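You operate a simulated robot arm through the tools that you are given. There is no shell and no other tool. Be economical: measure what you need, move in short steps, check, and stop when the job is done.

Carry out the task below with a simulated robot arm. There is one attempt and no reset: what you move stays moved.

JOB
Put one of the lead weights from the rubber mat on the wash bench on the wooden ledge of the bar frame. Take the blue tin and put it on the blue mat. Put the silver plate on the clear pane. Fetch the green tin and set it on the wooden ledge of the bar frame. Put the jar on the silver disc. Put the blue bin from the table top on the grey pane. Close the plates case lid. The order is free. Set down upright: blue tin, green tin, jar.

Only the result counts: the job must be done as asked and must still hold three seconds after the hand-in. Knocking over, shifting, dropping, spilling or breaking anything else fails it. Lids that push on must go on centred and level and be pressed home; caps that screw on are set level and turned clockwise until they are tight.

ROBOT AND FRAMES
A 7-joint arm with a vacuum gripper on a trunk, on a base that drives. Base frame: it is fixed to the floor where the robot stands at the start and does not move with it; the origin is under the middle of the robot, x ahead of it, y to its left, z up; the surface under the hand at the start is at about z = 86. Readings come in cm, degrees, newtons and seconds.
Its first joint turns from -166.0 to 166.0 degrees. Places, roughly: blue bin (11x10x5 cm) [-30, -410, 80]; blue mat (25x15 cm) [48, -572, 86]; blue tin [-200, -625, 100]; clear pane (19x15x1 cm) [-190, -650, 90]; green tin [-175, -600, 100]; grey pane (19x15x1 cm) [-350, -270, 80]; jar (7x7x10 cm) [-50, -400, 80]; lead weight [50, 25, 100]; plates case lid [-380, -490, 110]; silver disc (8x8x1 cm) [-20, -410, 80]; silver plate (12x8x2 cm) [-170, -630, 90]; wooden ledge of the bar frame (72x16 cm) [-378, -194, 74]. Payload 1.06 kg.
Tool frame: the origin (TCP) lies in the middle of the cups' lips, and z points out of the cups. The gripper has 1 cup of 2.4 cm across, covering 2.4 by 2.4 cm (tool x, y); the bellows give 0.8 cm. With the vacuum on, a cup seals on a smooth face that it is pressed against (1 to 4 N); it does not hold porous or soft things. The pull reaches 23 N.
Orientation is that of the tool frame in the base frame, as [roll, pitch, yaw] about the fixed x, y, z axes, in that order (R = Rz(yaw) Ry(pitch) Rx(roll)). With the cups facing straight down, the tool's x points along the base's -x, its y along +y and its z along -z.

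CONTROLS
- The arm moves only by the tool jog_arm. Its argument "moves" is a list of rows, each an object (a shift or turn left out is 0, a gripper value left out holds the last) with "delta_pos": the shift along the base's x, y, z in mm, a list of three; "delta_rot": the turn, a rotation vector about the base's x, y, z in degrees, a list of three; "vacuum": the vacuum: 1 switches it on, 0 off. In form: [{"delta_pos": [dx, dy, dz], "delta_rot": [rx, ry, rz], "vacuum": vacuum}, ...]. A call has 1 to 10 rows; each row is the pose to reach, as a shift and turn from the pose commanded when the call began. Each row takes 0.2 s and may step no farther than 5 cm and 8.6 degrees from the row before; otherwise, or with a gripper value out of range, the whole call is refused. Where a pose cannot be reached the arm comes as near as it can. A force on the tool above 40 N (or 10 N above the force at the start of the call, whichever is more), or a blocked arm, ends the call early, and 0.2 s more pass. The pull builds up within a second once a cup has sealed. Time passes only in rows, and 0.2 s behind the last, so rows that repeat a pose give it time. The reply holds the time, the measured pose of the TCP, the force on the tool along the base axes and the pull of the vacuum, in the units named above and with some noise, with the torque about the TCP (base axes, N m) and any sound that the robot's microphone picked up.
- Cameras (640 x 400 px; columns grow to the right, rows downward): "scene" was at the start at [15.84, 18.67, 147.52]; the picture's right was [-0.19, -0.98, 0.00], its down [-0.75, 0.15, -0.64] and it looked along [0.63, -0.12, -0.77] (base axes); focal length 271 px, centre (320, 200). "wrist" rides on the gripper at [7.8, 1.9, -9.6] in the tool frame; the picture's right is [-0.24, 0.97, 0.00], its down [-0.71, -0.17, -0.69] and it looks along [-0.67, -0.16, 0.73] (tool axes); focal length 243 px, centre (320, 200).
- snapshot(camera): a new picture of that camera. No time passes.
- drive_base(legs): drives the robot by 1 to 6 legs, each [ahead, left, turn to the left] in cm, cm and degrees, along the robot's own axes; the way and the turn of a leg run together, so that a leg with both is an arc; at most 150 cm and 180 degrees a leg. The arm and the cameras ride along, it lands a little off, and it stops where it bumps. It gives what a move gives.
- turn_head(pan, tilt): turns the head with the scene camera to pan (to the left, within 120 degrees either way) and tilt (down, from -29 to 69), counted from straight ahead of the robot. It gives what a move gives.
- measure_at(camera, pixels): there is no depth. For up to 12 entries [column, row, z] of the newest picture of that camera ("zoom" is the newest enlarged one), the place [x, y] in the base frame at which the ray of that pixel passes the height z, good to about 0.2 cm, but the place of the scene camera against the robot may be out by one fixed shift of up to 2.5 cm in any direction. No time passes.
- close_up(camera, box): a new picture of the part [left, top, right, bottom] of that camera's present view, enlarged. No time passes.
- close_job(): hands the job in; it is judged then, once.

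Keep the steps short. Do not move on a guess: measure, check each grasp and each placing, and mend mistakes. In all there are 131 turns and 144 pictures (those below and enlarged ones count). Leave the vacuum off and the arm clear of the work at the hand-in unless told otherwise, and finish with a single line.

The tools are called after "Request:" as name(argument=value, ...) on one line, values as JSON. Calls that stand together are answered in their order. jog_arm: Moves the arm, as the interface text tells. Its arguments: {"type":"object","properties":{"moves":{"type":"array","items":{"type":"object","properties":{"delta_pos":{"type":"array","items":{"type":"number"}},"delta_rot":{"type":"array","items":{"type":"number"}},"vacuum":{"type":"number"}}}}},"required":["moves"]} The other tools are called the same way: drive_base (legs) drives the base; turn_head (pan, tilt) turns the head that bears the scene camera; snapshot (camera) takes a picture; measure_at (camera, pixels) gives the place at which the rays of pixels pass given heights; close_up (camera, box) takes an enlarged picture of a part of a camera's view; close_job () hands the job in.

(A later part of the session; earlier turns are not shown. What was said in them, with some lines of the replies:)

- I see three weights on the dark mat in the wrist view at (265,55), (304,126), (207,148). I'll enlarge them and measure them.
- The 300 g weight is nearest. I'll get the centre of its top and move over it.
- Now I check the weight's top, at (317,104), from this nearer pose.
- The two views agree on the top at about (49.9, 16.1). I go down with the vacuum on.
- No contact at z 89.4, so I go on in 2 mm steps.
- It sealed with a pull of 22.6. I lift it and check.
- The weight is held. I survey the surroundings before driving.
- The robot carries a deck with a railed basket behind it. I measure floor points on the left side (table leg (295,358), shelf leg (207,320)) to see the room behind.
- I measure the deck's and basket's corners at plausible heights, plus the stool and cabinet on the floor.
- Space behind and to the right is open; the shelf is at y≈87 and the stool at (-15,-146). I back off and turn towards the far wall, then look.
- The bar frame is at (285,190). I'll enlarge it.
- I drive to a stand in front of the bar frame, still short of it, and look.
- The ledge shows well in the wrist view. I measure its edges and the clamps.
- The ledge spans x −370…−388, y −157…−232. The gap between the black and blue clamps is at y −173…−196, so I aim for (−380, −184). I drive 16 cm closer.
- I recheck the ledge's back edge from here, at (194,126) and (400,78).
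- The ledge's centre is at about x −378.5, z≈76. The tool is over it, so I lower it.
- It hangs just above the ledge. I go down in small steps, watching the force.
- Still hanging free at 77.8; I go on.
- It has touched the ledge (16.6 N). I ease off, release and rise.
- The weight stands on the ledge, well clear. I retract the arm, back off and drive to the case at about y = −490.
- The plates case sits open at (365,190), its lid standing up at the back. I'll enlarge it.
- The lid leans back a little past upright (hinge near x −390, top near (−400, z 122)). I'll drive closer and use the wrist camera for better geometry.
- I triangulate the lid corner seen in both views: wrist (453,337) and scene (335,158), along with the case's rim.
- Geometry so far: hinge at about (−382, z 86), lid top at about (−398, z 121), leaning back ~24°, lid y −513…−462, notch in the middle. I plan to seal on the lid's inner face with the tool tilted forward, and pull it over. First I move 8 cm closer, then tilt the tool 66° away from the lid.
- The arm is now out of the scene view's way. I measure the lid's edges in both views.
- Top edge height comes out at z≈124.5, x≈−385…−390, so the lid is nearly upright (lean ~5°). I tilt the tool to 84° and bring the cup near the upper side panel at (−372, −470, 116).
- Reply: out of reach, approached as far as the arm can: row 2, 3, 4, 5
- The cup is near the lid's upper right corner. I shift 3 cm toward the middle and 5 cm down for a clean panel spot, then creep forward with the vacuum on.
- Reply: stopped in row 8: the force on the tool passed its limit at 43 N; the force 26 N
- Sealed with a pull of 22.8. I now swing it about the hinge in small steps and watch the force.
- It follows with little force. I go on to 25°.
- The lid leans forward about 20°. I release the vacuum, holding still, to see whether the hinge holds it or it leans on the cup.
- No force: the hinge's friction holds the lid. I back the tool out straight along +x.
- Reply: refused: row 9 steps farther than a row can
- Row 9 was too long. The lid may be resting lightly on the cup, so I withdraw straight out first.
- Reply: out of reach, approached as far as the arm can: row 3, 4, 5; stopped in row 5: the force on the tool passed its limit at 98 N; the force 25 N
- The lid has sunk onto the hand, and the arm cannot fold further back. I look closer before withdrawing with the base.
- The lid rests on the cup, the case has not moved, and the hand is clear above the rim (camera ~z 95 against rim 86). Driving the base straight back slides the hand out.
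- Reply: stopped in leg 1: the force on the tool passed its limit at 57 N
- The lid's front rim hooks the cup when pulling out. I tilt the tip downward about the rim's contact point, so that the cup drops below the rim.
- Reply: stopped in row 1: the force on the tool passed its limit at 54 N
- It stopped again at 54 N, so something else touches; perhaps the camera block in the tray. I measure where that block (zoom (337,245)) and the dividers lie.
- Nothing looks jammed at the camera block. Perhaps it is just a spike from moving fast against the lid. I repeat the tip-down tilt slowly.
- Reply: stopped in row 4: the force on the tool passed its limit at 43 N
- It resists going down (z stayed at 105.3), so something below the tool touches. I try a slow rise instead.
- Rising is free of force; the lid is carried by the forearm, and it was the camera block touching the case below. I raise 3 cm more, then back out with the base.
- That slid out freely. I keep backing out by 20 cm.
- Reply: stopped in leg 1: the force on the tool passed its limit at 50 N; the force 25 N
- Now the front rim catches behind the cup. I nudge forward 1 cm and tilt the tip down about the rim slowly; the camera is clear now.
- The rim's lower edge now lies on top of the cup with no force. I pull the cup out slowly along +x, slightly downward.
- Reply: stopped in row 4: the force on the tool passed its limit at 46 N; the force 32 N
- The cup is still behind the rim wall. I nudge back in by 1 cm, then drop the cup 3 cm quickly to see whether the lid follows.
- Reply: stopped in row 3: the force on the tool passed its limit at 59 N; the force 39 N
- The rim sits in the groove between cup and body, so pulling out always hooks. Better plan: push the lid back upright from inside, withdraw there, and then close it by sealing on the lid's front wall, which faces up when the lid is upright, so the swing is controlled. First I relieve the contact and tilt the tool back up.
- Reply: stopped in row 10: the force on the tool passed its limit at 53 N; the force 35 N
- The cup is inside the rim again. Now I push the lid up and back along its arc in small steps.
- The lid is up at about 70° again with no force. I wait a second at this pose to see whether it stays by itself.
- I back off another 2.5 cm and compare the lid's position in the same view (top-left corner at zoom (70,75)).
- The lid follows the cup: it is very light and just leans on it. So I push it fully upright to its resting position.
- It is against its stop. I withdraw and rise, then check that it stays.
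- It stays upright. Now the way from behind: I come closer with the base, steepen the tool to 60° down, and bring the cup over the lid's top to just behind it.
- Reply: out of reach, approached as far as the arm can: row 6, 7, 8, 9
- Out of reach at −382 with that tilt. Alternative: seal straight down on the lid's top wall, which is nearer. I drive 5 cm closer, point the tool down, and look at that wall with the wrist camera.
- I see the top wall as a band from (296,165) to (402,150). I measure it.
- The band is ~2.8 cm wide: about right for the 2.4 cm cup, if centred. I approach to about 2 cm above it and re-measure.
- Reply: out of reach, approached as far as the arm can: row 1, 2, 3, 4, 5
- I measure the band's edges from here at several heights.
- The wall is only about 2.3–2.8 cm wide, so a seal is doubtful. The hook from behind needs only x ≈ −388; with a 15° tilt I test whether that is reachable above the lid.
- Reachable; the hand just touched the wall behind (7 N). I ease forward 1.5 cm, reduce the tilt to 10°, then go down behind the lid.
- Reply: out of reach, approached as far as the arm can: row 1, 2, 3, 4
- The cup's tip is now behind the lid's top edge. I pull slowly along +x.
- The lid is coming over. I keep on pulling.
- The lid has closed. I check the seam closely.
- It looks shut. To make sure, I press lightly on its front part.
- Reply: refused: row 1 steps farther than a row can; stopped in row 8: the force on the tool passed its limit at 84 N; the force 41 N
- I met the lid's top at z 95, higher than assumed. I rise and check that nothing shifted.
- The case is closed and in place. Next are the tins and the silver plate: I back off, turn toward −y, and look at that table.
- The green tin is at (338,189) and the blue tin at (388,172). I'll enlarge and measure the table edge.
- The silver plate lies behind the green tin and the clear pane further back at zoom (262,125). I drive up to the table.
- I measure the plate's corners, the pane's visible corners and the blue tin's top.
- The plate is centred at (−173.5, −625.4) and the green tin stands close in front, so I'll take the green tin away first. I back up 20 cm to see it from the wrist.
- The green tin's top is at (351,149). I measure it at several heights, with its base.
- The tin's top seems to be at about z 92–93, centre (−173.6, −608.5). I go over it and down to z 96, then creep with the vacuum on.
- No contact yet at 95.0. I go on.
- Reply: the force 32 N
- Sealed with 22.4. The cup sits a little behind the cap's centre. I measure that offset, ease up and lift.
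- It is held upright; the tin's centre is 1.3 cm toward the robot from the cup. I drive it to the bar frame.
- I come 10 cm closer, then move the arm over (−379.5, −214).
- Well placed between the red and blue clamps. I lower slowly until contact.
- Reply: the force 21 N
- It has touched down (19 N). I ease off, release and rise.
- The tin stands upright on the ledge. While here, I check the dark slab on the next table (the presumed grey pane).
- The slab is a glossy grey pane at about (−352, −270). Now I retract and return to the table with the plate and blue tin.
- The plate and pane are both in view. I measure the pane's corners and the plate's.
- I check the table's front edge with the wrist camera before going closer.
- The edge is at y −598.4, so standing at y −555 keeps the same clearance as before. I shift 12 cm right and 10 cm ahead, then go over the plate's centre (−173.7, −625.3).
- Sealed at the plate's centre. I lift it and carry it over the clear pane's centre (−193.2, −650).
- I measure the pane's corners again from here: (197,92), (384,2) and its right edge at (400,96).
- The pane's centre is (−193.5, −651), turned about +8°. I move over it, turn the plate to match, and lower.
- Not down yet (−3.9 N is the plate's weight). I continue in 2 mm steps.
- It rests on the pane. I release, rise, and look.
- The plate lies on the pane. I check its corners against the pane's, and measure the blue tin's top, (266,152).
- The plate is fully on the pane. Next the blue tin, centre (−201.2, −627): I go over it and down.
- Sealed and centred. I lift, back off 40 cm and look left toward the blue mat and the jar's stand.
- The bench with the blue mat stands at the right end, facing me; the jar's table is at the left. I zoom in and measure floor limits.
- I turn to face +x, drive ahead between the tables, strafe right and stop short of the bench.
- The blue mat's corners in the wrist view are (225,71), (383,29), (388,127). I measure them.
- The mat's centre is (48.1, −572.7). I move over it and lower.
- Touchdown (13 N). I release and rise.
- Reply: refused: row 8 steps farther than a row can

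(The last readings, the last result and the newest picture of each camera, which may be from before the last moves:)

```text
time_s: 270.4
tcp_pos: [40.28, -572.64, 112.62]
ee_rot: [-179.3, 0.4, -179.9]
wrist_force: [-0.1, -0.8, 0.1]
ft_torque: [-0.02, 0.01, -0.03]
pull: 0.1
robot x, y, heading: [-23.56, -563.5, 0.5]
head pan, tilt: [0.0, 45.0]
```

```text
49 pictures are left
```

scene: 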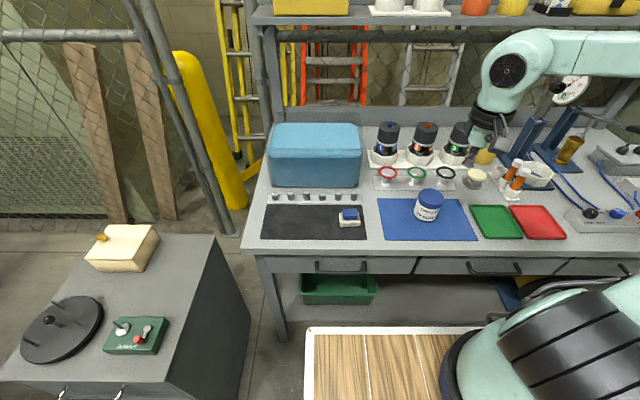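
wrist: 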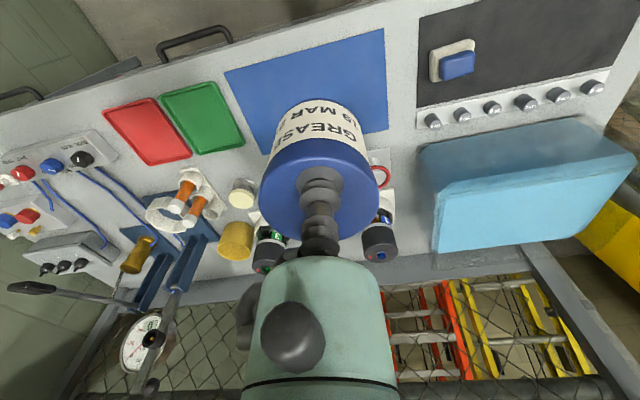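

The blue tin stands upright on the mat. Now I go around to the −x side of the jar's table, facing +x.

Request:
drive_base(legs=[[-45, 0, -0.6], [0, 45, 0], [-75, 0, 0], [0, 113, 0]])

Request:
turn_head(pan=0, tilt=35)

Request:
snapshot(camera="scene")

Request:
snapshot(camera="wrist")

```text
time_s: 284.5
tcp_pos: [-78.39, -416.18, 112.68]
ee_rot: [-179.5, 0.4, 178.1]
wrist_force: [0.5, 0.2, -0.2]
ft_torque: [0.0, -0.01, -0.03]
pull: 0.1
robot x, y, heading: [-141.33, -404.37, -1.5]
head pan, tilt: [0.0, 45.0]
```

```text
time_s: 285.2
tcp_pos: [-78.55, -416.23, 112.59]
ee_rot: [-179.3, 0.4, 178.1]
wrist_force: [0.5, 0.3, 0.2]
ft_torque: [0.01, 0.0, 0.0]
pull: 0.0
robot x, y, heading: [-141.71, -404.47, -1.3]
head pan, tilt: [0.0, 35.0]
```

```text
48 pictures are left
```

scene: 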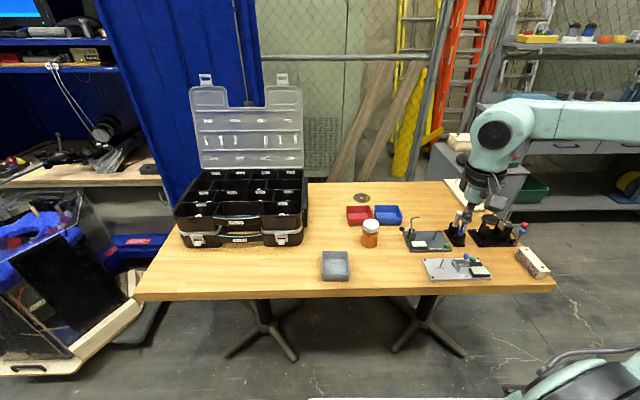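

```text
47 pictures are left
```

wrist: 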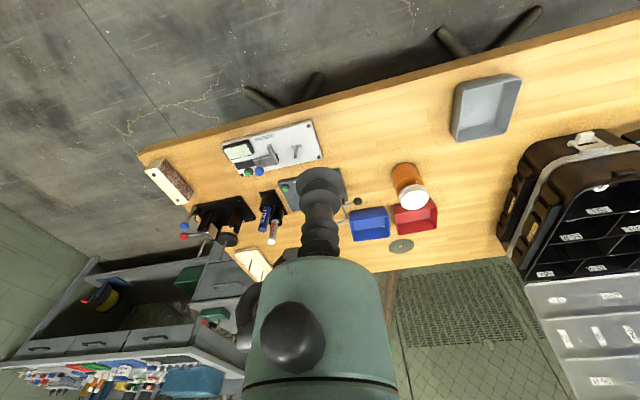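

I see the jar at scene (370,233), the disc at (361,197), the blue bin at (388,215). I enlarge and measure.

Request:
close_up(camera="wrist", box=[330, 140, 480, 270])

Request:
measure_at(camera="wrist", pixels=[[140, 158, 75], [400, 85, 75], [600, 22, 75], [413, 199, 84], [413, 199, 86], [401, 246, 75], [389, 246, 75], [413, 245, 75], [348, 211, 80], [386, 206, 80], [390, 236, 80], [354, 242, 80]])

Request:
measure_at(camera="scene", pixels=[[361, 197, 75], [370, 225, 84], [370, 247, 75], [388, 212, 80], [137, 297, 74], [556, 287, 74]])

```text
3.08 times, centred on (405, 205) of wrist
```

zoom: 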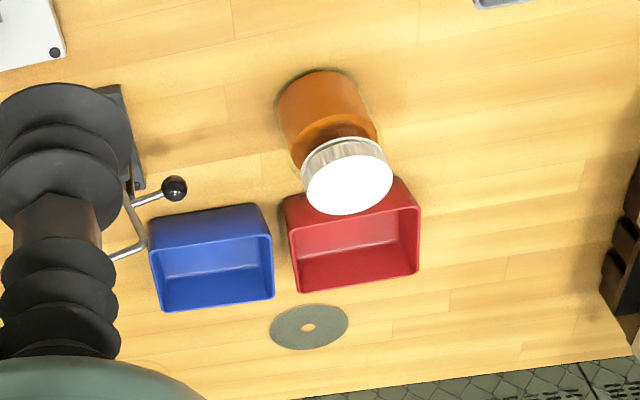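

```text
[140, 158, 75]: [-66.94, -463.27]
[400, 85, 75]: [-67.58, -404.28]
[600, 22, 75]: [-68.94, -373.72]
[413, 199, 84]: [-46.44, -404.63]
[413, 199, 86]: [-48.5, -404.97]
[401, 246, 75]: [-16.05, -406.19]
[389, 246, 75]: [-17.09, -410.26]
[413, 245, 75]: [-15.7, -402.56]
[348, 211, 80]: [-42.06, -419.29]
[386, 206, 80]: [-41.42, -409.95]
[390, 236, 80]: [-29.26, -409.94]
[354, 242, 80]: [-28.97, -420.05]
```

```text
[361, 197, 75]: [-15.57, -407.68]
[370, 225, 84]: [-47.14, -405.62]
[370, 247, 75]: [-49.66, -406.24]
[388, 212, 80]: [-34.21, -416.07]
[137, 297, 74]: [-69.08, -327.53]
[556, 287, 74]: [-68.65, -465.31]
```

The table edge is at x −67.8, so I can stand at x −112. I drive 29 cm ahead, straighten, and look again.

Request:
drive_base(legs=[[0, 0, 1.5], [29, 0, 0]])

Request:
jog_arm(moves=[{"delta_pos": [-30, 20, 0]}, {"delta_pos": [-60, 40, 0]}, {"delta_pos": [-80, 70, 0]}])

Request:
snapshot(camera="wrist")

```text
time_s: 287.6
tcp_pos: [-49.47, -414.32, 112.54]
ee_rot: [-179.4, 0.4, 179.8]
wrist_force: [0.6, 0.2, 0.2]
ft_torque: [0.01, 0.0, 0.0]
pull: 0.1
robot x, y, heading: [-112.67, -404.62, 0.3]
head pan, tilt: [0.0, 35.0]
```

```text
time_s: 288.4
tcp_pos: [-57.56, -407.28, 112.51]
ee_rot: [-179.4, 0.4, 179.7]
wrist_force: [-0.2, 0.2, -0.2]
ft_torque: [0.04, -0.05, 0.05]
pull: 0.1
robot x, y, heading: [-112.87, -404.9, 0.3]
head pan, tilt: [0.0, 35.0]
```

```text
45 pictures are left
```

wrist: 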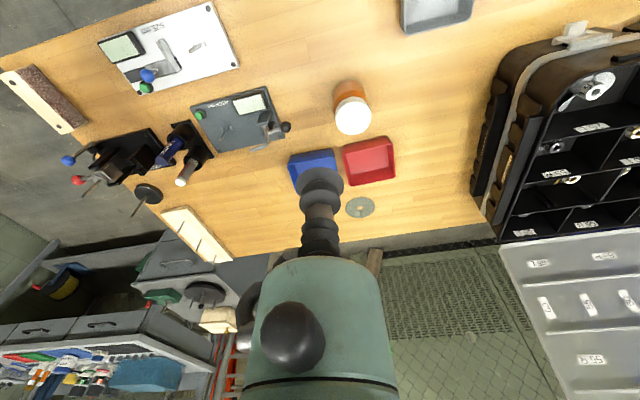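

Request:
close_up(camera="wrist", box=[280, 70, 420, 230])

Request:
measure_at(camera="wrist", pixels=[[353, 115, 82], [353, 115, 84], [353, 115, 86], [360, 207, 75], [360, 207, 76], [345, 208, 75], [375, 207, 75], [340, 85, 75]])

```text
2.50 times, centred on (350, 150) of wrist
```

zoom: 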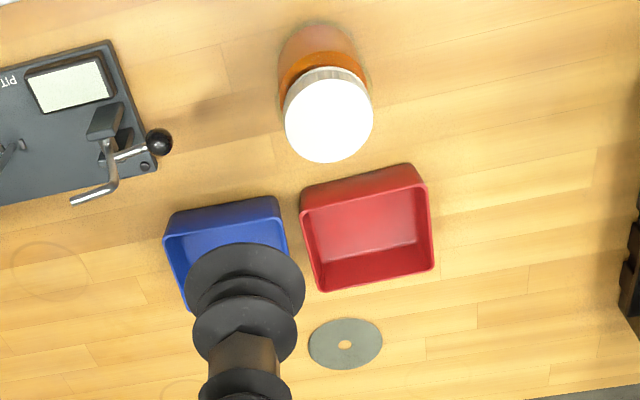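

```text
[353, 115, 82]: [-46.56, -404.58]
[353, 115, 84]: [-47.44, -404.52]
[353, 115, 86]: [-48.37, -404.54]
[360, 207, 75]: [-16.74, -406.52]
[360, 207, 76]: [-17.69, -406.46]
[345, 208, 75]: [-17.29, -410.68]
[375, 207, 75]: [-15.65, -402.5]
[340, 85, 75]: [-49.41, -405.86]
```

The jar lid's centre is about (−46.5, −404.6, z≈84); the disc (8 cm) is at (−17, −406.4). I go onto the jar.

Request:
jog_arm(moves=[{"delta_pos": [40, 10, 0], "vacuum": 1}, {"delta_pos": [80, 20, 0]}, {"delta_pos": [110, 27, 0]}, {"delta_pos": [110, 27, -50]}, {"delta_pos": [110, 27, -100]}, {"delta_pos": [110, 27, -150]}, {"delta_pos": [110, 27, -190]}, {"delta_pos": [110, 27, -220]}, {"delta_pos": [110, 27, -240]}, {"delta_pos": [110, 27, -250]}])

Request:
snapshot(camera="wrist")

```text
time_s: 290.6
tcp_pos: [-46.45, -404.65, 87.49]
ee_rot: [-179.4, 0.4, 179.8]
wrist_force: [-0.1, 0.1, -0.3]
ft_torque: [0.02, -0.02, 0.02]
pull: 0.0
robot x, y, heading: [-112.88, -404.69, 0.1]
head pan, tilt: [0.0, 35.0]
```

```text
43 pictures are left
```

wrist: 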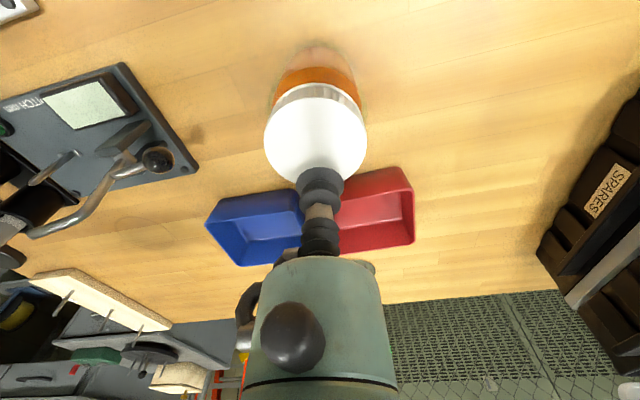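

I refine with the lid's ellipse, spanning (264–367, 97–193), centre (316,145).

Request:
measure_at(camera="wrist", pixels=[[316, 146, 81], [316, 146, 82], [316, 146, 83], [316, 146, 84], [264, 146, 83], [367, 146, 83]])

```text
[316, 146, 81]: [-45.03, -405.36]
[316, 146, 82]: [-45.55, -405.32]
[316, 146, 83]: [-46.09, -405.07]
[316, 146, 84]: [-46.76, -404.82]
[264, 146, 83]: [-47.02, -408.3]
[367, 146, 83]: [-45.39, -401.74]
```

Centre (−46.2, −405.0). I correct by a few mm and creep down.

Request:
jog_arm(moves=[{"delta_pos": [3, -4, -5]}, {"delta_pos": [3, -4, -10]}, {"delta_pos": [3, -4, -15]}, {"delta_pos": [3, -4, -20]}, {"delta_pos": [3, -4, -24]}, {"delta_pos": [3, -4, -28]}, {"delta_pos": [3, -4, -28]}, {"delta_pos": [3, -4, -28]}])

```text
time_s: 292.4
tcp_pos: [-46.3, -405.11, 84.89]
ee_rot: [-179.3, 0.4, 179.8]
wrist_force: [7.0, -3.3, 15.4]
ft_torque: [0.02, 0.03, 0.02]
pull: 22.6
robot x, y, heading: [-112.87, -404.86, 0.3]
head pan, tilt: [0.0, 35.0]
```

Sealed at z 84.9. I lift it and measure the cup's offset from the lid's centre.

Request:
jog_arm(moves=[{"delta_pos": [0, 0, 8]}, {"delta_pos": [0, 0, 40]}, {"delta_pos": [0, 0, 90]}, {"delta_pos": [0, 0, 140]}, {"delta_pos": [0, 0, 180]}, {"delta_pos": [0, 0, 180]}])

Request:
close_up(camera="wrist", box=[220, 50, 420, 250])

Request:
close_up(camera="scene", box=[280, 100, 480, 280])

```text
time_s: 293.8
tcp_pos: [-46.38, -405.1, 102.88]
ee_rot: [-179.3, 0.5, 179.8]
wrist_force: [0.7, -0.5, -1.6]
ft_torque: [0.01, -0.04, 0.01]
pull: 22.9
robot x, y, heading: [-113.12, -404.24, 0.4]
head pan, tilt: [0.0, 35.0]
```

```text
2.00 times, centred on (320, 150) of wrist
```

zoom: 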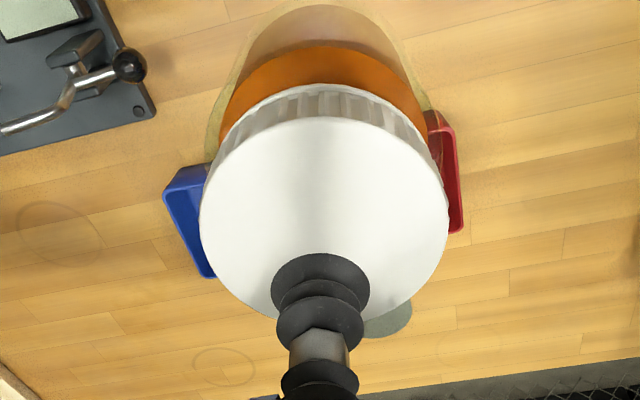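

```text
2.22 times, centred on (380, 190) of scene
```

zoom: 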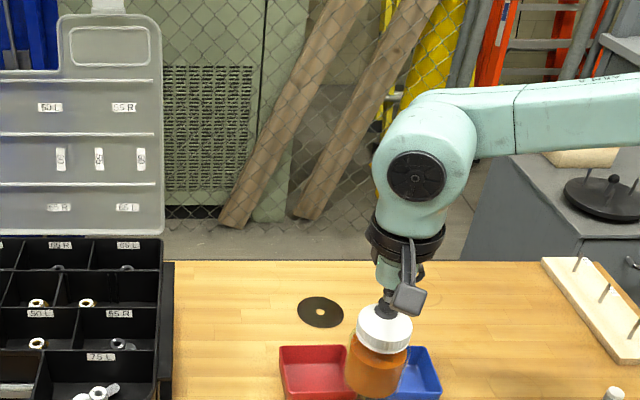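

I measure the lid's ellipse: centre at wrist (322,157.5), edges at (260,157) and (384.5,157), with the lid's height at the cup.

Request:
snapshot(camera="wrist")

Request:
measure_at(camera="wrist", pixels=[[322, 157, 103], [260, 157, 103], [384.5, 157, 103], [322, 109, 103], [322, 190, 103]])

```text
40 pictures are left
```

wrist: 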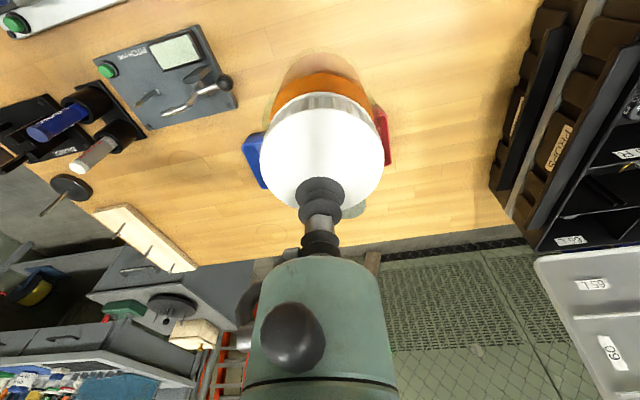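

```text
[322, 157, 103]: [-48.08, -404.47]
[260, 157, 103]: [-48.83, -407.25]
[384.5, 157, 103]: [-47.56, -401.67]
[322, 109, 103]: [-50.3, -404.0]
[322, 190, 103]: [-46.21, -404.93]
```

The jar's centre is (−1.1, +0.6) cm from the cup. I move aside a little to see the disc freely.

Request:
jog_arm(moves=[{"delta_pos": [0, -40, 15]}, {"delta_pos": [20, -80, 30]}, {"delta_pos": [40, -120, 30]}, {"delta_pos": [70, -140, 30]}])

Request:
snapshot(camera="wrist")

```text
time_s: 294.8
tcp_pos: [-39.24, -419.08, 105.86]
ee_rot: [-179.4, 0.4, 179.8]
wrist_force: [0.1, -0.4, -1.2]
ft_torque: [-0.02, -0.06, 0.03]
pull: 22.8
robot x, y, heading: [-112.97, -404.67, 0.2]
head pan, tilt: [0.0, 35.0]
```

```text
39 pictures are left
```

wrist: 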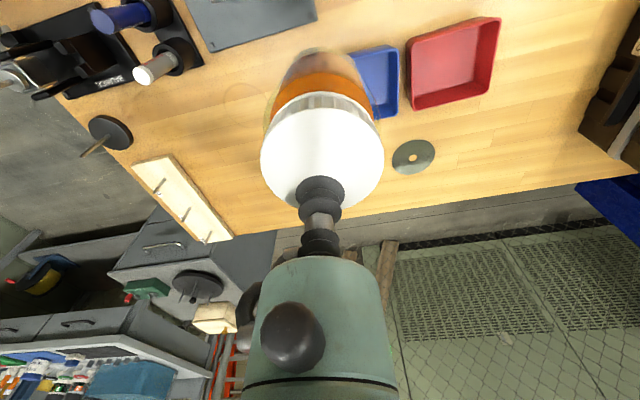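

Request:
measure_at(camera="wrist", pixels=[[413, 157, 75], [413, 157, 74.5], [413, 157, 76], [391, 161, 75], [435, 153, 75], [413, 140, 75], [411, 174, 75], [400, 50, 79], [355, 52, 79], [397, 115, 79], [500, 17, 79], [408, 108, 79]])

```text
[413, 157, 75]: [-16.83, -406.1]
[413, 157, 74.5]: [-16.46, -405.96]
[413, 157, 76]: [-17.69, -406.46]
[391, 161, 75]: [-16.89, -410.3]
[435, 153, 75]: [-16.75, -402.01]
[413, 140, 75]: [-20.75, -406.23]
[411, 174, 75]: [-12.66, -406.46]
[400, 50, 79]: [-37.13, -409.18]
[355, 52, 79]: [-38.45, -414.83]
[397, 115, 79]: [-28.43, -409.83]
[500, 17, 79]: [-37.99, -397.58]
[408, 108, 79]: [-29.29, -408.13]
```

The disc's centre is (−16.7, −406.2), so the cup should go to (−15.6, −406.8). To be safely in reach I drive 2 cm closer first.

Request:
drive_base(legs=[[2, 0, 0]])

Request:
jog_arm(moves=[{"delta_pos": [40, 20, 0]}, {"delta_pos": [80, 45, 0]}, {"delta_pos": [120, 70, 0]}, {"delta_pos": [160, 95, 0]}, {"delta_pos": [190, 115, 0]}, {"delta_pos": [216, 123, 0]}, {"delta_pos": [216, 123, -50]}, {"delta_pos": [216, 123, -100]}, {"delta_pos": [216, 123, -140]}, {"delta_pos": [216, 123, -160]}])

Request:
close_up(camera="scene", box=[290, 120, 450, 260])

Request:
snapshot(camera="wrist")

```text
time_s: 295.6
tcp_pos: [-37.25, -419.24, 105.8]
ee_rot: [-179.3, 0.4, 179.8]
wrist_force: [-0.4, -0.2, -2.7]
ft_torque: [-0.04, -0.05, 0.01]
pull: 23.0
robot x, y, heading: [-110.78, -404.47, 0.3]
head pan, tilt: [0.0, 35.0]
```

```text
time_s: 297.8
tcp_pos: [-15.52, -406.8, 89.81]
ee_rot: [-179.4, 0.4, 179.7]
wrist_force: [0.3, -0.2, -1.5]
ft_torque: [-0.04, -0.07, 0.02]
pull: 23.0
robot x, y, heading: [-111.19, -405.07, 0.5]
head pan, tilt: [0.0, 35.0]
```

```text
2.86 times, centred on (370, 190) of scene
```

zoom: 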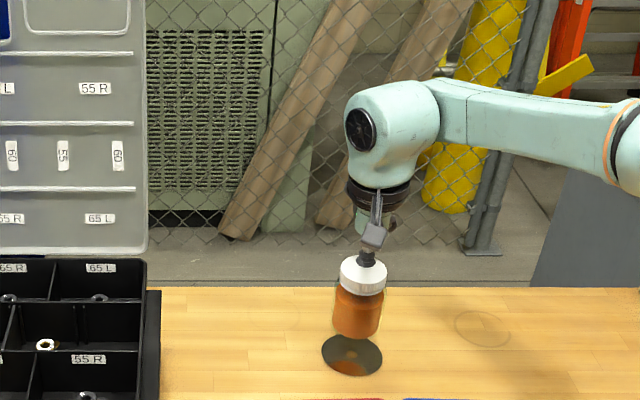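

```text
37 pictures are left
```

wrist: 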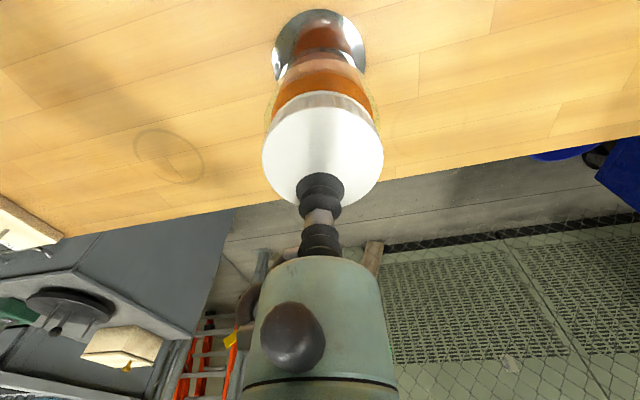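

It lines up with the disc. I lower in small steps.

Request:
jog_arm(moves=[{"delta_pos": [0, 0, -10]}, {"delta_pos": [0, 0, -20]}, {"delta_pos": [0, 0, -26]}, {"delta_pos": [0, 0, -30]}, {"delta_pos": [0, 0, -34]}, {"delta_pos": [0, 0, -36]}, {"delta_pos": [0, 0, -38]}, {"delta_pos": [0, 0, -38]}])

```text
time_s: 299.6
tcp_pos: [-15.59, -406.94, 86.09]
ee_rot: [-179.2, 0.5, 179.7]
wrist_force: [1.1, 0.4, -1.4]
ft_torque: [-0.05, -0.07, 0.03]
pull: 22.8
robot x, y, heading: [-110.57, -404.32, 0.3]
head pan, tilt: [0.0, 35.0]
```

Request:
jog_arm(moves=[{"delta_pos": [0, 0, -2]}, {"delta_pos": [0, 0, -4]}, {"delta_pos": [0, 0, -6]}, {"delta_pos": [0, 0, -8]}, {"delta_pos": [0, 0, -8]}])

Request:
snapshot(camera="wrist")

```text
time_s: 300.8
tcp_pos: [-15.66, -406.78, 85.32]
ee_rot: [-179.5, 0.5, 179.8]
wrist_force: [4.9, -1.8, 18.1]
ft_torque: [0.0, 0.07, -0.02]
pull: 22.8
robot x, y, heading: [-110.79, -404.84, 0.2]
head pan, tilt: [0.0, 35.0]
```

```text
36 pictures are left
```

wrist: 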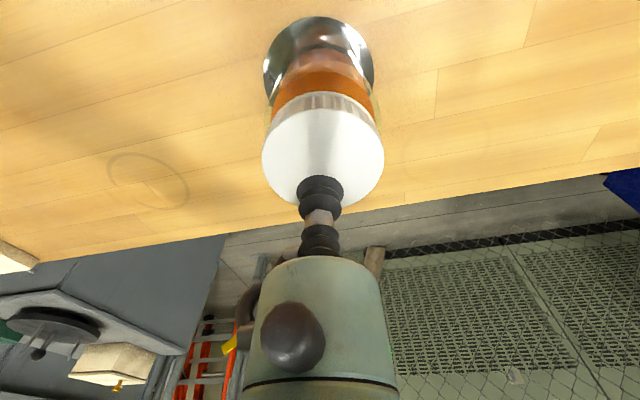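

I check the fit of the jar's foot on the disc before releasing.

Request:
close_up(camera="wrist", box=[240, 0, 400, 130])

Request:
close_up(camera="scene", box=[330, 170, 410, 230])

```text
3.08 times, centred on (320, 65) of wrist
```

zoom: 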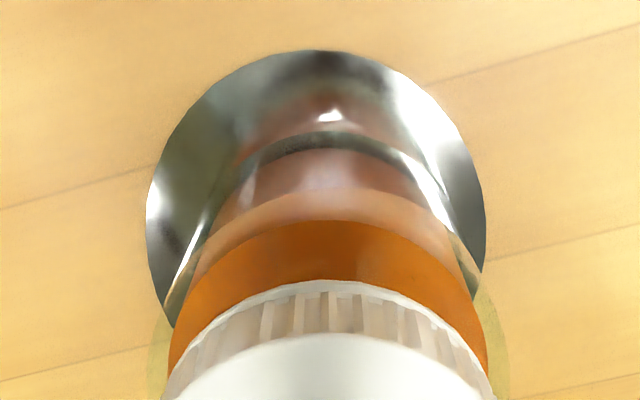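

```text
6.67 times, centred on (370, 200) of scene
```

zoom: 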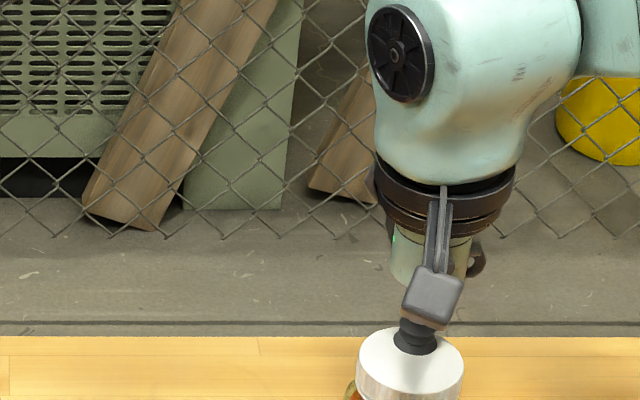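

I measure the foot's front edge (wrist (325,45)) and the disc's edges on the table's plane.

Request:
measure_at(camera="wrist", pixels=[[325, 44.5, 75.7], [318.7, 16.3, 75.7], [263.8, 66, 75.7], [374, 72, 75.7], [272, 100, 75.7], [372, 92, 75.7]])

```text
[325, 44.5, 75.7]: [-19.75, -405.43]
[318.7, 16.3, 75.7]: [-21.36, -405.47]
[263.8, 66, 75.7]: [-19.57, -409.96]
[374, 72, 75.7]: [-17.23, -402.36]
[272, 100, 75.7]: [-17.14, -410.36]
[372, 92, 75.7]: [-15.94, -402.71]
```

The foot's front edge is at x −19.75 against the disc's −21, so the jar is centred within a few mm. I release and rise.

Request:
jog_arm(moves=[{"delta_pos": [0, 0, 3], "vacuum": 0}, {"delta_pos": [0, 0, 3]}, {"delta_pos": [0, 0, 3]}, {"delta_pos": [0, 0, 3]}, {"delta_pos": [0, 0, 12]}, {"delta_pos": [0, 0, 50]}, {"delta_pos": [0, 0, 95]}, {"delta_pos": [-30, -10, 130]}, {"delta_pos": [-70, -20, 150]}, {"delta_pos": [-110, -30, 170]}])

Request:
jog_arm(moves=[{"delta_pos": [-45, -15, 0]}, {"delta_pos": [-90, -30, 20]}, {"delta_pos": [-135, -45, 40]}, {"delta_pos": [-180, -60, 60]}, {"delta_pos": [-220, -70, 80]}, {"delta_pos": [-260, -70, 90]}])

Request:
snapshot(camera="wrist")

Request:
close_up(camera="scene", box=[310, 160, 450, 250])

```text
time_s: 302.9
tcp_pos: [-26.75, -409.72, 102.17]
ee_rot: [-179.3, 0.4, 179.8]
wrist_force: [-0.3, -0.7, 0.3]
ft_torque: [-0.03, 0.0, -0.02]
pull: 0.2
robot x, y, heading: [-110.94, -404.68, 0.1]
head pan, tilt: [0.0, 35.0]
```

```text
refused: row 2 steps farther than a row can; nothing moved
```

```text
33 pictures are left
```

wrist: 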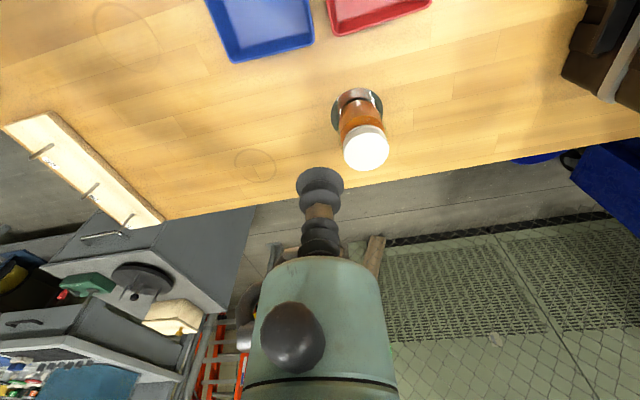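

```text
4.44 times, centred on (380, 205) of scene
```

zoom: 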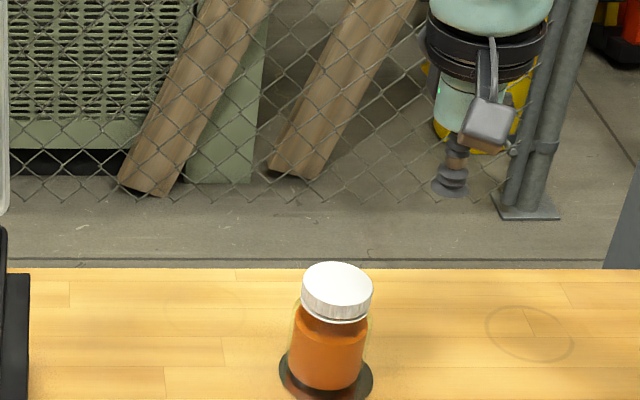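

The jar stands on the disc. Next the blue bin: I retract a bit for a clear view.

Request:
jog_arm(moves=[{"delta_pos": [-40, 0, 15]}, {"delta_pos": [-80, 0, 30]}, {"delta_pos": [-120, 0, 45]}, {"delta_pos": [-160, 0, 60]}, {"delta_pos": [-200, -20, 75]}, {"delta_pos": [-240, -20, 90]}, {"delta_pos": [-270, -20, 100]}])

Request:
close_up(camera="wrist", box=[230, 70, 430, 230])

```text
time_s: 304.6
tcp_pos: [-53.67, -411.83, 112.25]
ee_rot: [-179.3, 0.4, 179.8]
wrist_force: [0.4, 0.6, 0.1]
ft_torque: [-0.02, 0.02, -0.02]
pull: 0.0
robot x, y, heading: [-110.96, -404.29, 0.3]
head pan, tilt: [0.0, 35.0]
```

```text
2.50 times, centred on (330, 150) of wrist
```

zoom: 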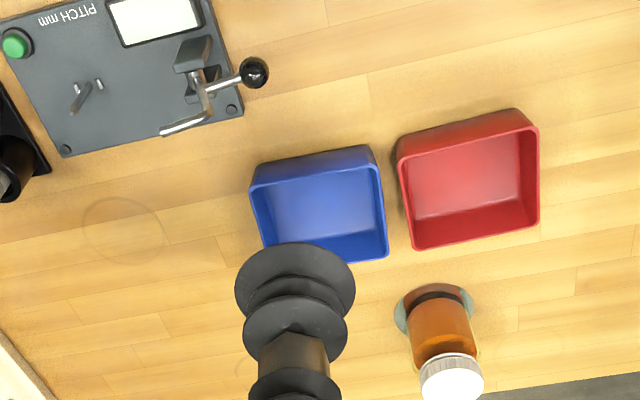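

I measure the bin's rim corners (zoom (250,187), (376,163), (389,258)), and the adjoining clearances.

Request:
measure_at(camera="zoom", pixels=[[250, 187, 79], [376, 164, 79], [389, 257, 79], [250, 187, 80], [376, 164, 80], [389, 257, 80], [272, 240, 75.5], [372, 229, 75.5], [255, 70, 80], [397, 155, 79]])

```text
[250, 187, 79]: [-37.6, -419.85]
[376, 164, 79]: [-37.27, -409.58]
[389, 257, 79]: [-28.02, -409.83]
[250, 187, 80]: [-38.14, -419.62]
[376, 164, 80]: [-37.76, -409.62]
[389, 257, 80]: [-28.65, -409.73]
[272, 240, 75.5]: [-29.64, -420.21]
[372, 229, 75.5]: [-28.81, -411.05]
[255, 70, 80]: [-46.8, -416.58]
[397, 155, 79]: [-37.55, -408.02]
```

The bin's centre is (−33.1, −414.7). I go inside it with the vacuum on and creep to its floor.

Request:
jog_arm(moves=[{"delta_pos": [45, -8, 0], "vacuum": 1}, {"delta_pos": [90, -16, 0]}, {"delta_pos": [135, -24, 0]}, {"delta_pos": [180, -29, -10]}, {"delta_pos": [205, -29, -45]}, {"delta_pos": [205, -29, -90]}, {"delta_pos": [205, -29, -140]}, {"delta_pos": [205, -29, -190]}, {"delta_pos": [205, -29, -235]}, {"delta_pos": [205, -29, -270]}])

Request:
snapshot(camera="wrist")

```text
time_s: 306.8
tcp_pos: [-33.32, -414.58, 85.16]
ee_rot: [-179.3, 0.4, 179.8]
wrist_force: [0.2, 0.5, 0.5]
ft_torque: [0.03, 0.01, 0.01]
pull: 0.0
robot x, y, heading: [-110.96, -404.71, 0.2]
head pan, tilt: [0.0, 35.0]
```

```text
30 pictures are left
```

wrist: 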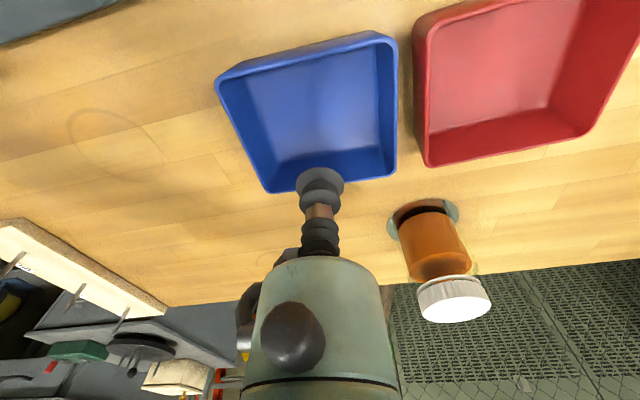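

I check where the bin's floor lies relative to the cup.

Request:
measure_at(camera="wrist", pixels=[[270, 157, 76], [380, 146, 76], [218, 80, 79.5], [395, 38, 79.5], [396, 172, 79.5], [270, 192, 79.5], [320, 110, 76]])

```text
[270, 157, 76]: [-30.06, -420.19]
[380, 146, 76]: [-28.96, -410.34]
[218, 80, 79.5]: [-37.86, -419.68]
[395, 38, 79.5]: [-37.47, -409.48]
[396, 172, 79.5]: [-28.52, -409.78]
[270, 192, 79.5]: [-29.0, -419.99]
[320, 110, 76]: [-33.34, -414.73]
```

The cup is centred over the floor of the bin. I creep down.

Request:
jog_arm(moves=[{"delta_pos": [0, 0, -20]}, {"delta_pos": [0, 0, -40]}, {"delta_pos": [0, 0, -60]}, {"delta_pos": [0, 0, -75]}, {"delta_pos": [0, 0, -80]}, {"delta_pos": [0, 0, -83]}, {"delta_pos": [0, 0, -86]}, {"delta_pos": [0, 0, -89]}, {"delta_pos": [0, 0, -89]}, {"delta_pos": [0, 0, -89]}])

```text
time_s: 308.9
tcp_pos: [-33.14, -414.73, 76.43]
ee_rot: [-179.2, 0.4, 179.7]
wrist_force: [0.5, -1.8, 6.5]
ft_torque: [0.1, 0.06, -0.06]
pull: 23.0
robot x, y, heading: [-110.75, -404.61, 0.2]
head pan, tilt: [0.0, 35.0]
```

Sealed at 23. I lift it straight out and retract.

Request:
jog_arm(moves=[{"delta_pos": [0, 0, 10]}, {"delta_pos": [0, 0, 50]}, {"delta_pos": [0, 0, 100]}, {"delta_pos": [0, 0, 150]}, {"delta_pos": [0, 0, 200]}, {"delta_pos": [0, 0, 250]}, {"delta_pos": [-40, 20, 260]}, {"delta_pos": [-80, 40, 270]}, {"delta_pos": [-120, 60, 280]}, {"delta_pos": [-160, 80, 290]}])

Request:
drive_base(legs=[[-60, 0, 0], [0, 0, 180], [0, -135, 0], [90, 0, 0]])

Request:
turn_head(pan=0, tilt=45)

Request:
snapshot(camera="scene")

Request:
snapshot(camera="wrist")

```text
time_s: 311.1
tcp_pos: [-48.97, -406.63, 105.37]
ee_rot: [-179.4, 0.4, 179.7]
wrist_force: [0.2, 0.0, -0.9]
ft_torque: [0.01, 0.01, -0.01]
pull: 23.8
robot x, y, heading: [-111.21, -404.57, 0.2]
head pan, tilt: [0.0, 35.0]
```

```text
time_s: 332.6
tcp_pos: [-325.29, -269.68, 105.32]
ee_rot: [-179.3, 0.4, 0.4]
wrist_force: [0.1, 0.5, -0.7]
ft_torque: [0.0, 0.01, -0.02]
pull: 22.5
robot x, y, heading: [-263.22, -270.79, -179.1]
head pan, tilt: [0.0, 35.0]
```

```text
time_s: 333.4
tcp_pos: [-325.19, -269.65, 105.27]
ee_rot: [-179.2, 0.4, 0.3]
wrist_force: [-0.5, 0.0, 0.2]
ft_torque: [0.01, 0.01, 0.0]
pull: 22.9
robot x, y, heading: [-263.52, -271.06, -179.5]
head pan, tilt: [0.0, 45.0]
```

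```text
29 pictures are left
```

scene: 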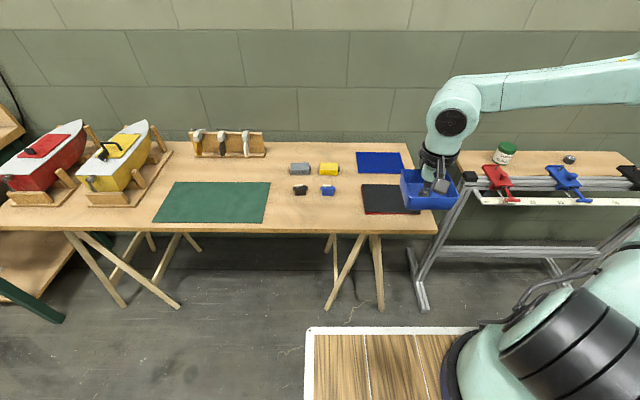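

```text
28 pictures are left
```

wrist: 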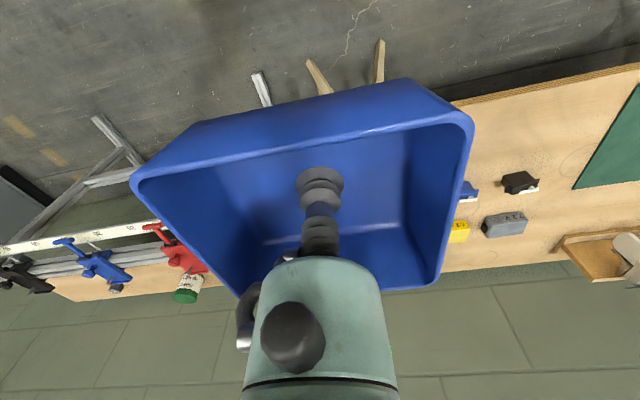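

The bin hangs level. I swing the arm 25 cm right to see the grey pane directly with the wrist camera.

Request:
jog_arm(moves=[{"delta_pos": [0, 45, 10]}, {"delta_pos": [0, 90, 20]}, {"delta_pos": [0, 135, 20]}, {"delta_pos": [0, 180, 20]}, {"delta_pos": [0, 225, 20]}, {"delta_pos": [0, 250, 20]}])

Request:
snapshot(camera="wrist")

Request:
close_up(camera="scene", box=[340, 140, 460, 240])

```text
time_s: 334.8
tcp_pos: [-325.19, -244.6, 107.3]
ee_rot: [-179.3, 0.4, 0.4]
wrist_force: [-0.3, -0.4, -0.6]
ft_torque: [0.02, 0.02, -0.02]
pull: 23.6
robot x, y, heading: [-263.08, -271.27, -179.1]
head pan, tilt: [0.0, 45.0]
```

```text
27 pictures are left
```

wrist: 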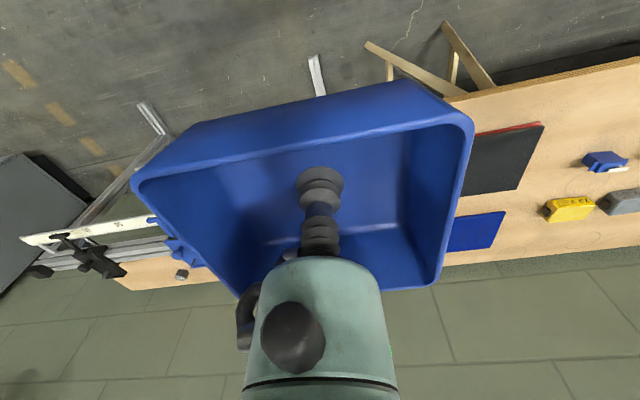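

```text
4.00 times, centred on (400, 190) of scene
```

zoom: 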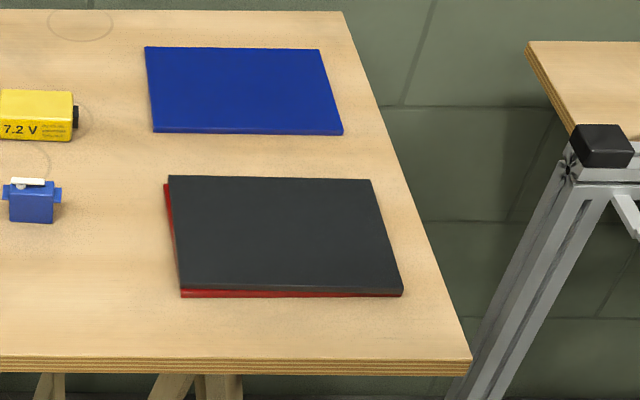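

I measure the pane's −y corners in the wrist view, (543,124) and (517,190), plus the scene zoom's corners for the other side.

Request:
measure_at(camera="wrist", pixels=[[543, 126, 78], [517, 190, 78], [543, 126, 77], [517, 190, 77], [470, 192, 77.5], [480, 97, 76], [640, 58, 76], [505, 212, 76.5]])

Request:
measure_at(camera="zoom", pixels=[[169, 176, 77.5], [371, 180, 77.5], [402, 292, 77.5], [180, 290, 77.5], [470, 362, 76]])

```text
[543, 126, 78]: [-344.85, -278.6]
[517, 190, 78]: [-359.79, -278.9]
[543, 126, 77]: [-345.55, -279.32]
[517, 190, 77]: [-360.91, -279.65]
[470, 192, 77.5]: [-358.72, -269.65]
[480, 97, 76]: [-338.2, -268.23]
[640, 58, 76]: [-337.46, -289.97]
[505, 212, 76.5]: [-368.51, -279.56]
```

```text
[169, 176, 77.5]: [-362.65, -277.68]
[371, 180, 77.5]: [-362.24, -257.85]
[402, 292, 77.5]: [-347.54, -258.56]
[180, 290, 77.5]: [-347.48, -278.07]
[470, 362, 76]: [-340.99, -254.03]
```

The pane's centre is (−352.7, −269.7), within reach from here. I move over it and lower.

Request:
jog_arm(moves=[{"delta_pos": [-35, -32, 0]}, {"delta_pos": [-70, -64, 0]}, {"delta_pos": [-105, -96, 0]}, {"delta_pos": [-140, -128, 0]}, {"delta_pos": [-175, -160, 0]}, {"delta_pos": [-210, -192, 0]}, {"delta_pos": [-245, -224, 0]}, {"delta_pos": [-275, -251, 0]}])

Request:
jog_arm(moves=[{"delta_pos": [0, 0, -45]}, {"delta_pos": [0, 0, -90]}, {"delta_pos": [0, 0, -135]}, {"delta_pos": [0, 0, -180]}, {"delta_pos": [0, 0, -220]}, {"delta_pos": [0, 0, -245]}, {"delta_pos": [0, 0, -260]}, {"delta_pos": [0, 0, -265]}, {"delta_pos": [0, 0, -265]}])

Request:
close_up(camera="scene", box=[330, 130, 470, 240])

```text
time_s: 336.6
tcp_pos: [-352.81, -269.43, 107.19]
ee_rot: [-179.3, 0.3, 0.3]
wrist_force: [-0.1, -0.3, -0.8]
ft_torque: [-0.02, 0.0, -0.02]
pull: 22.8
robot x, y, heading: [-263.42, -271.03, -179.4]
head pan, tilt: [0.0, 45.0]
```

```text
time_s: 338.6
tcp_pos: [-352.69, -269.74, 80.8]
ee_rot: [-179.3, 0.4, 0.3]
wrist_force: [-0.3, 0.6, -0.9]
ft_torque: [0.02, 0.0, 0.0]
pull: 22.8
robot x, y, heading: [-262.95, -271.31, -179.4]
head pan, tilt: [0.0, 45.0]
```

```text
3.64 times, centred on (400, 185) of scene
```

zoom: 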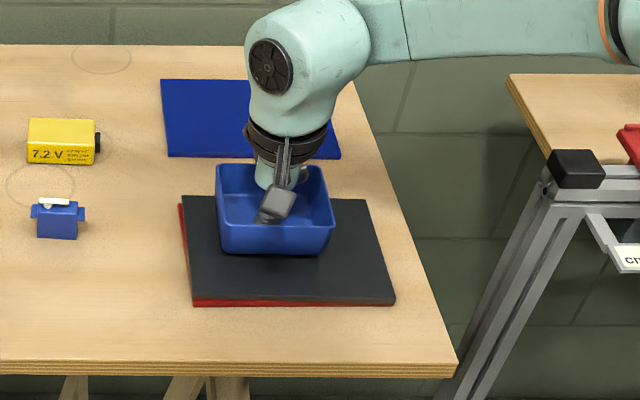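

Well centred. I creep down to contact.

Request:
jog_arm(moves=[{"delta_pos": [0, 0, -4]}, {"delta_pos": [0, 0, -8]}, {"delta_pos": [0, 0, -11]}, {"delta_pos": [0, 0, -14]}, {"delta_pos": [0, 0, -17]}, {"delta_pos": [0, 0, -20]}, {"delta_pos": [0, 0, -20]}])

```text
time_s: 340.1
tcp_pos: [-352.71, -269.78, 79.03]
ee_rot: [-179.4, 0.6, 0.2]
wrist_force: [-3.6, 3.6, 38.0]
ft_torque: [-0.17, -0.22, -0.03]
pull: 22.8
robot x, y, heading: [-263.1, -270.86, -179.1]
head pan, tilt: [0.0, 45.0]
```

It is down (38 N, a bit firm). I ease up 4 mm, release and rise.

Request:
jog_arm(moves=[{"delta_pos": [0, 0, 5], "vacuum": 0}, {"delta_pos": [0, 0, 5]}, {"delta_pos": [0, 0, 5]}, {"delta_pos": [0, 0, 5]}, {"delta_pos": [0, 0, 15]}, {"delta_pos": [0, 0, 55]}, {"delta_pos": [0, 0, 100]}, {"delta_pos": [0, 0, 145]}, {"delta_pos": [0, 0, 190]}, {"delta_pos": [0, 0, 235]}])

Request:
jog_arm(moves=[{"delta_pos": [45, 0, 0]}, {"delta_pos": [90, 0, 0]}, {"delta_pos": [135, 0, 0]}, {"delta_pos": [180, 0, 0]}, {"delta_pos": [225, 0, 0]}])

Request:
snapshot(camera="scene")

Request:
close_up(camera="scene", box=[330, 130, 470, 240])

Request:
close_up(camera="scene", box=[440, 120, 640, 240])

```text
time_s: 342.4
tcp_pos: [-352.73, -269.62, 102.26]
ee_rot: [-179.3, 0.4, 0.4]
wrist_force: [-0.4, 0.8, -0.3]
ft_torque: [-0.02, -0.01, -0.02]
pull: 0.0
robot x, y, heading: [-263.21, -270.9, -179.3]
head pan, tilt: [0.0, 45.0]
```

```text
time_s: 343.6
tcp_pos: [-330.26, -269.62, 102.42]
ee_rot: [-179.5, 0.4, 0.2]
wrist_force: [-0.3, 0.1, -1.2]
ft_torque: [-0.01, -0.03, 0.0]
pull: 0.1
robot x, y, heading: [-263.31, -271.06, -179.2]
head pan, tilt: [0.0, 45.0]
```

```text
24 pictures are left
```

scene: 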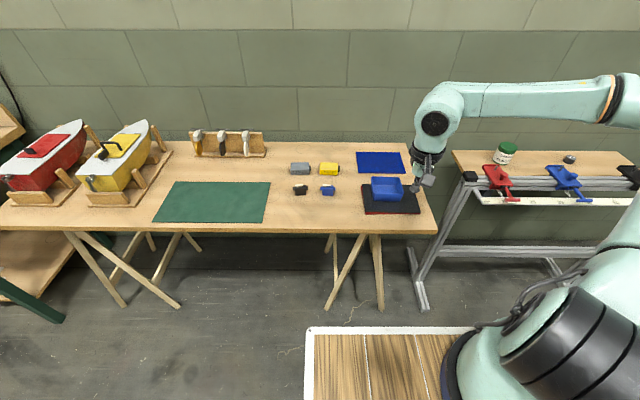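

```text
3.64 times, centred on (400, 185) of scene
```

zoom: 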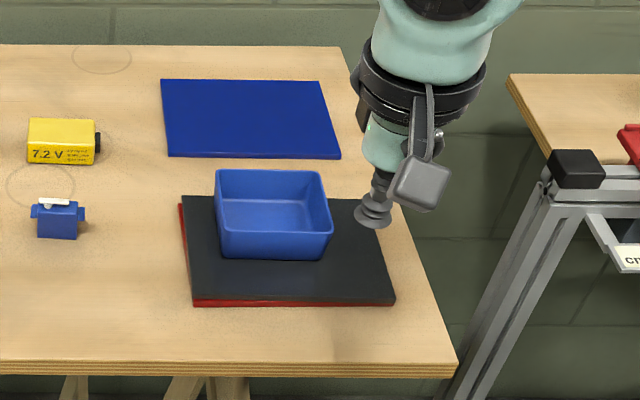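

```text
3.20 times, centred on (540, 180) of scene
5 turns are left
```

zoom: 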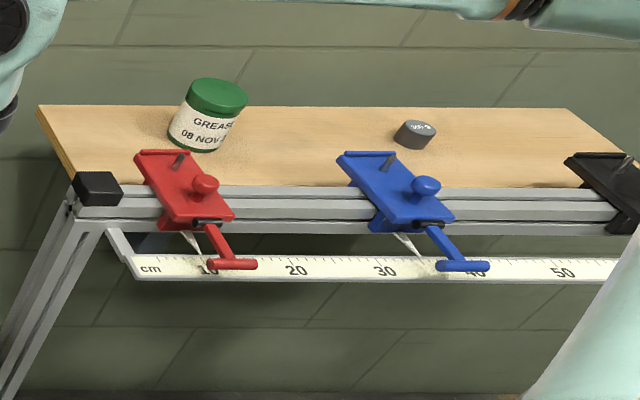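

The bin is on the pane, and the tin and weight are on the ledge. The vacuum is off and the arm is clear, so I hand in.

Request:
close_job()

```text
The job is handed in.
```

I did all seven tasks and handed the job in with the vacuum off and the arm clear; the plates case lid took several attempts and took some hard knocks (up to 98 N) before it shut.
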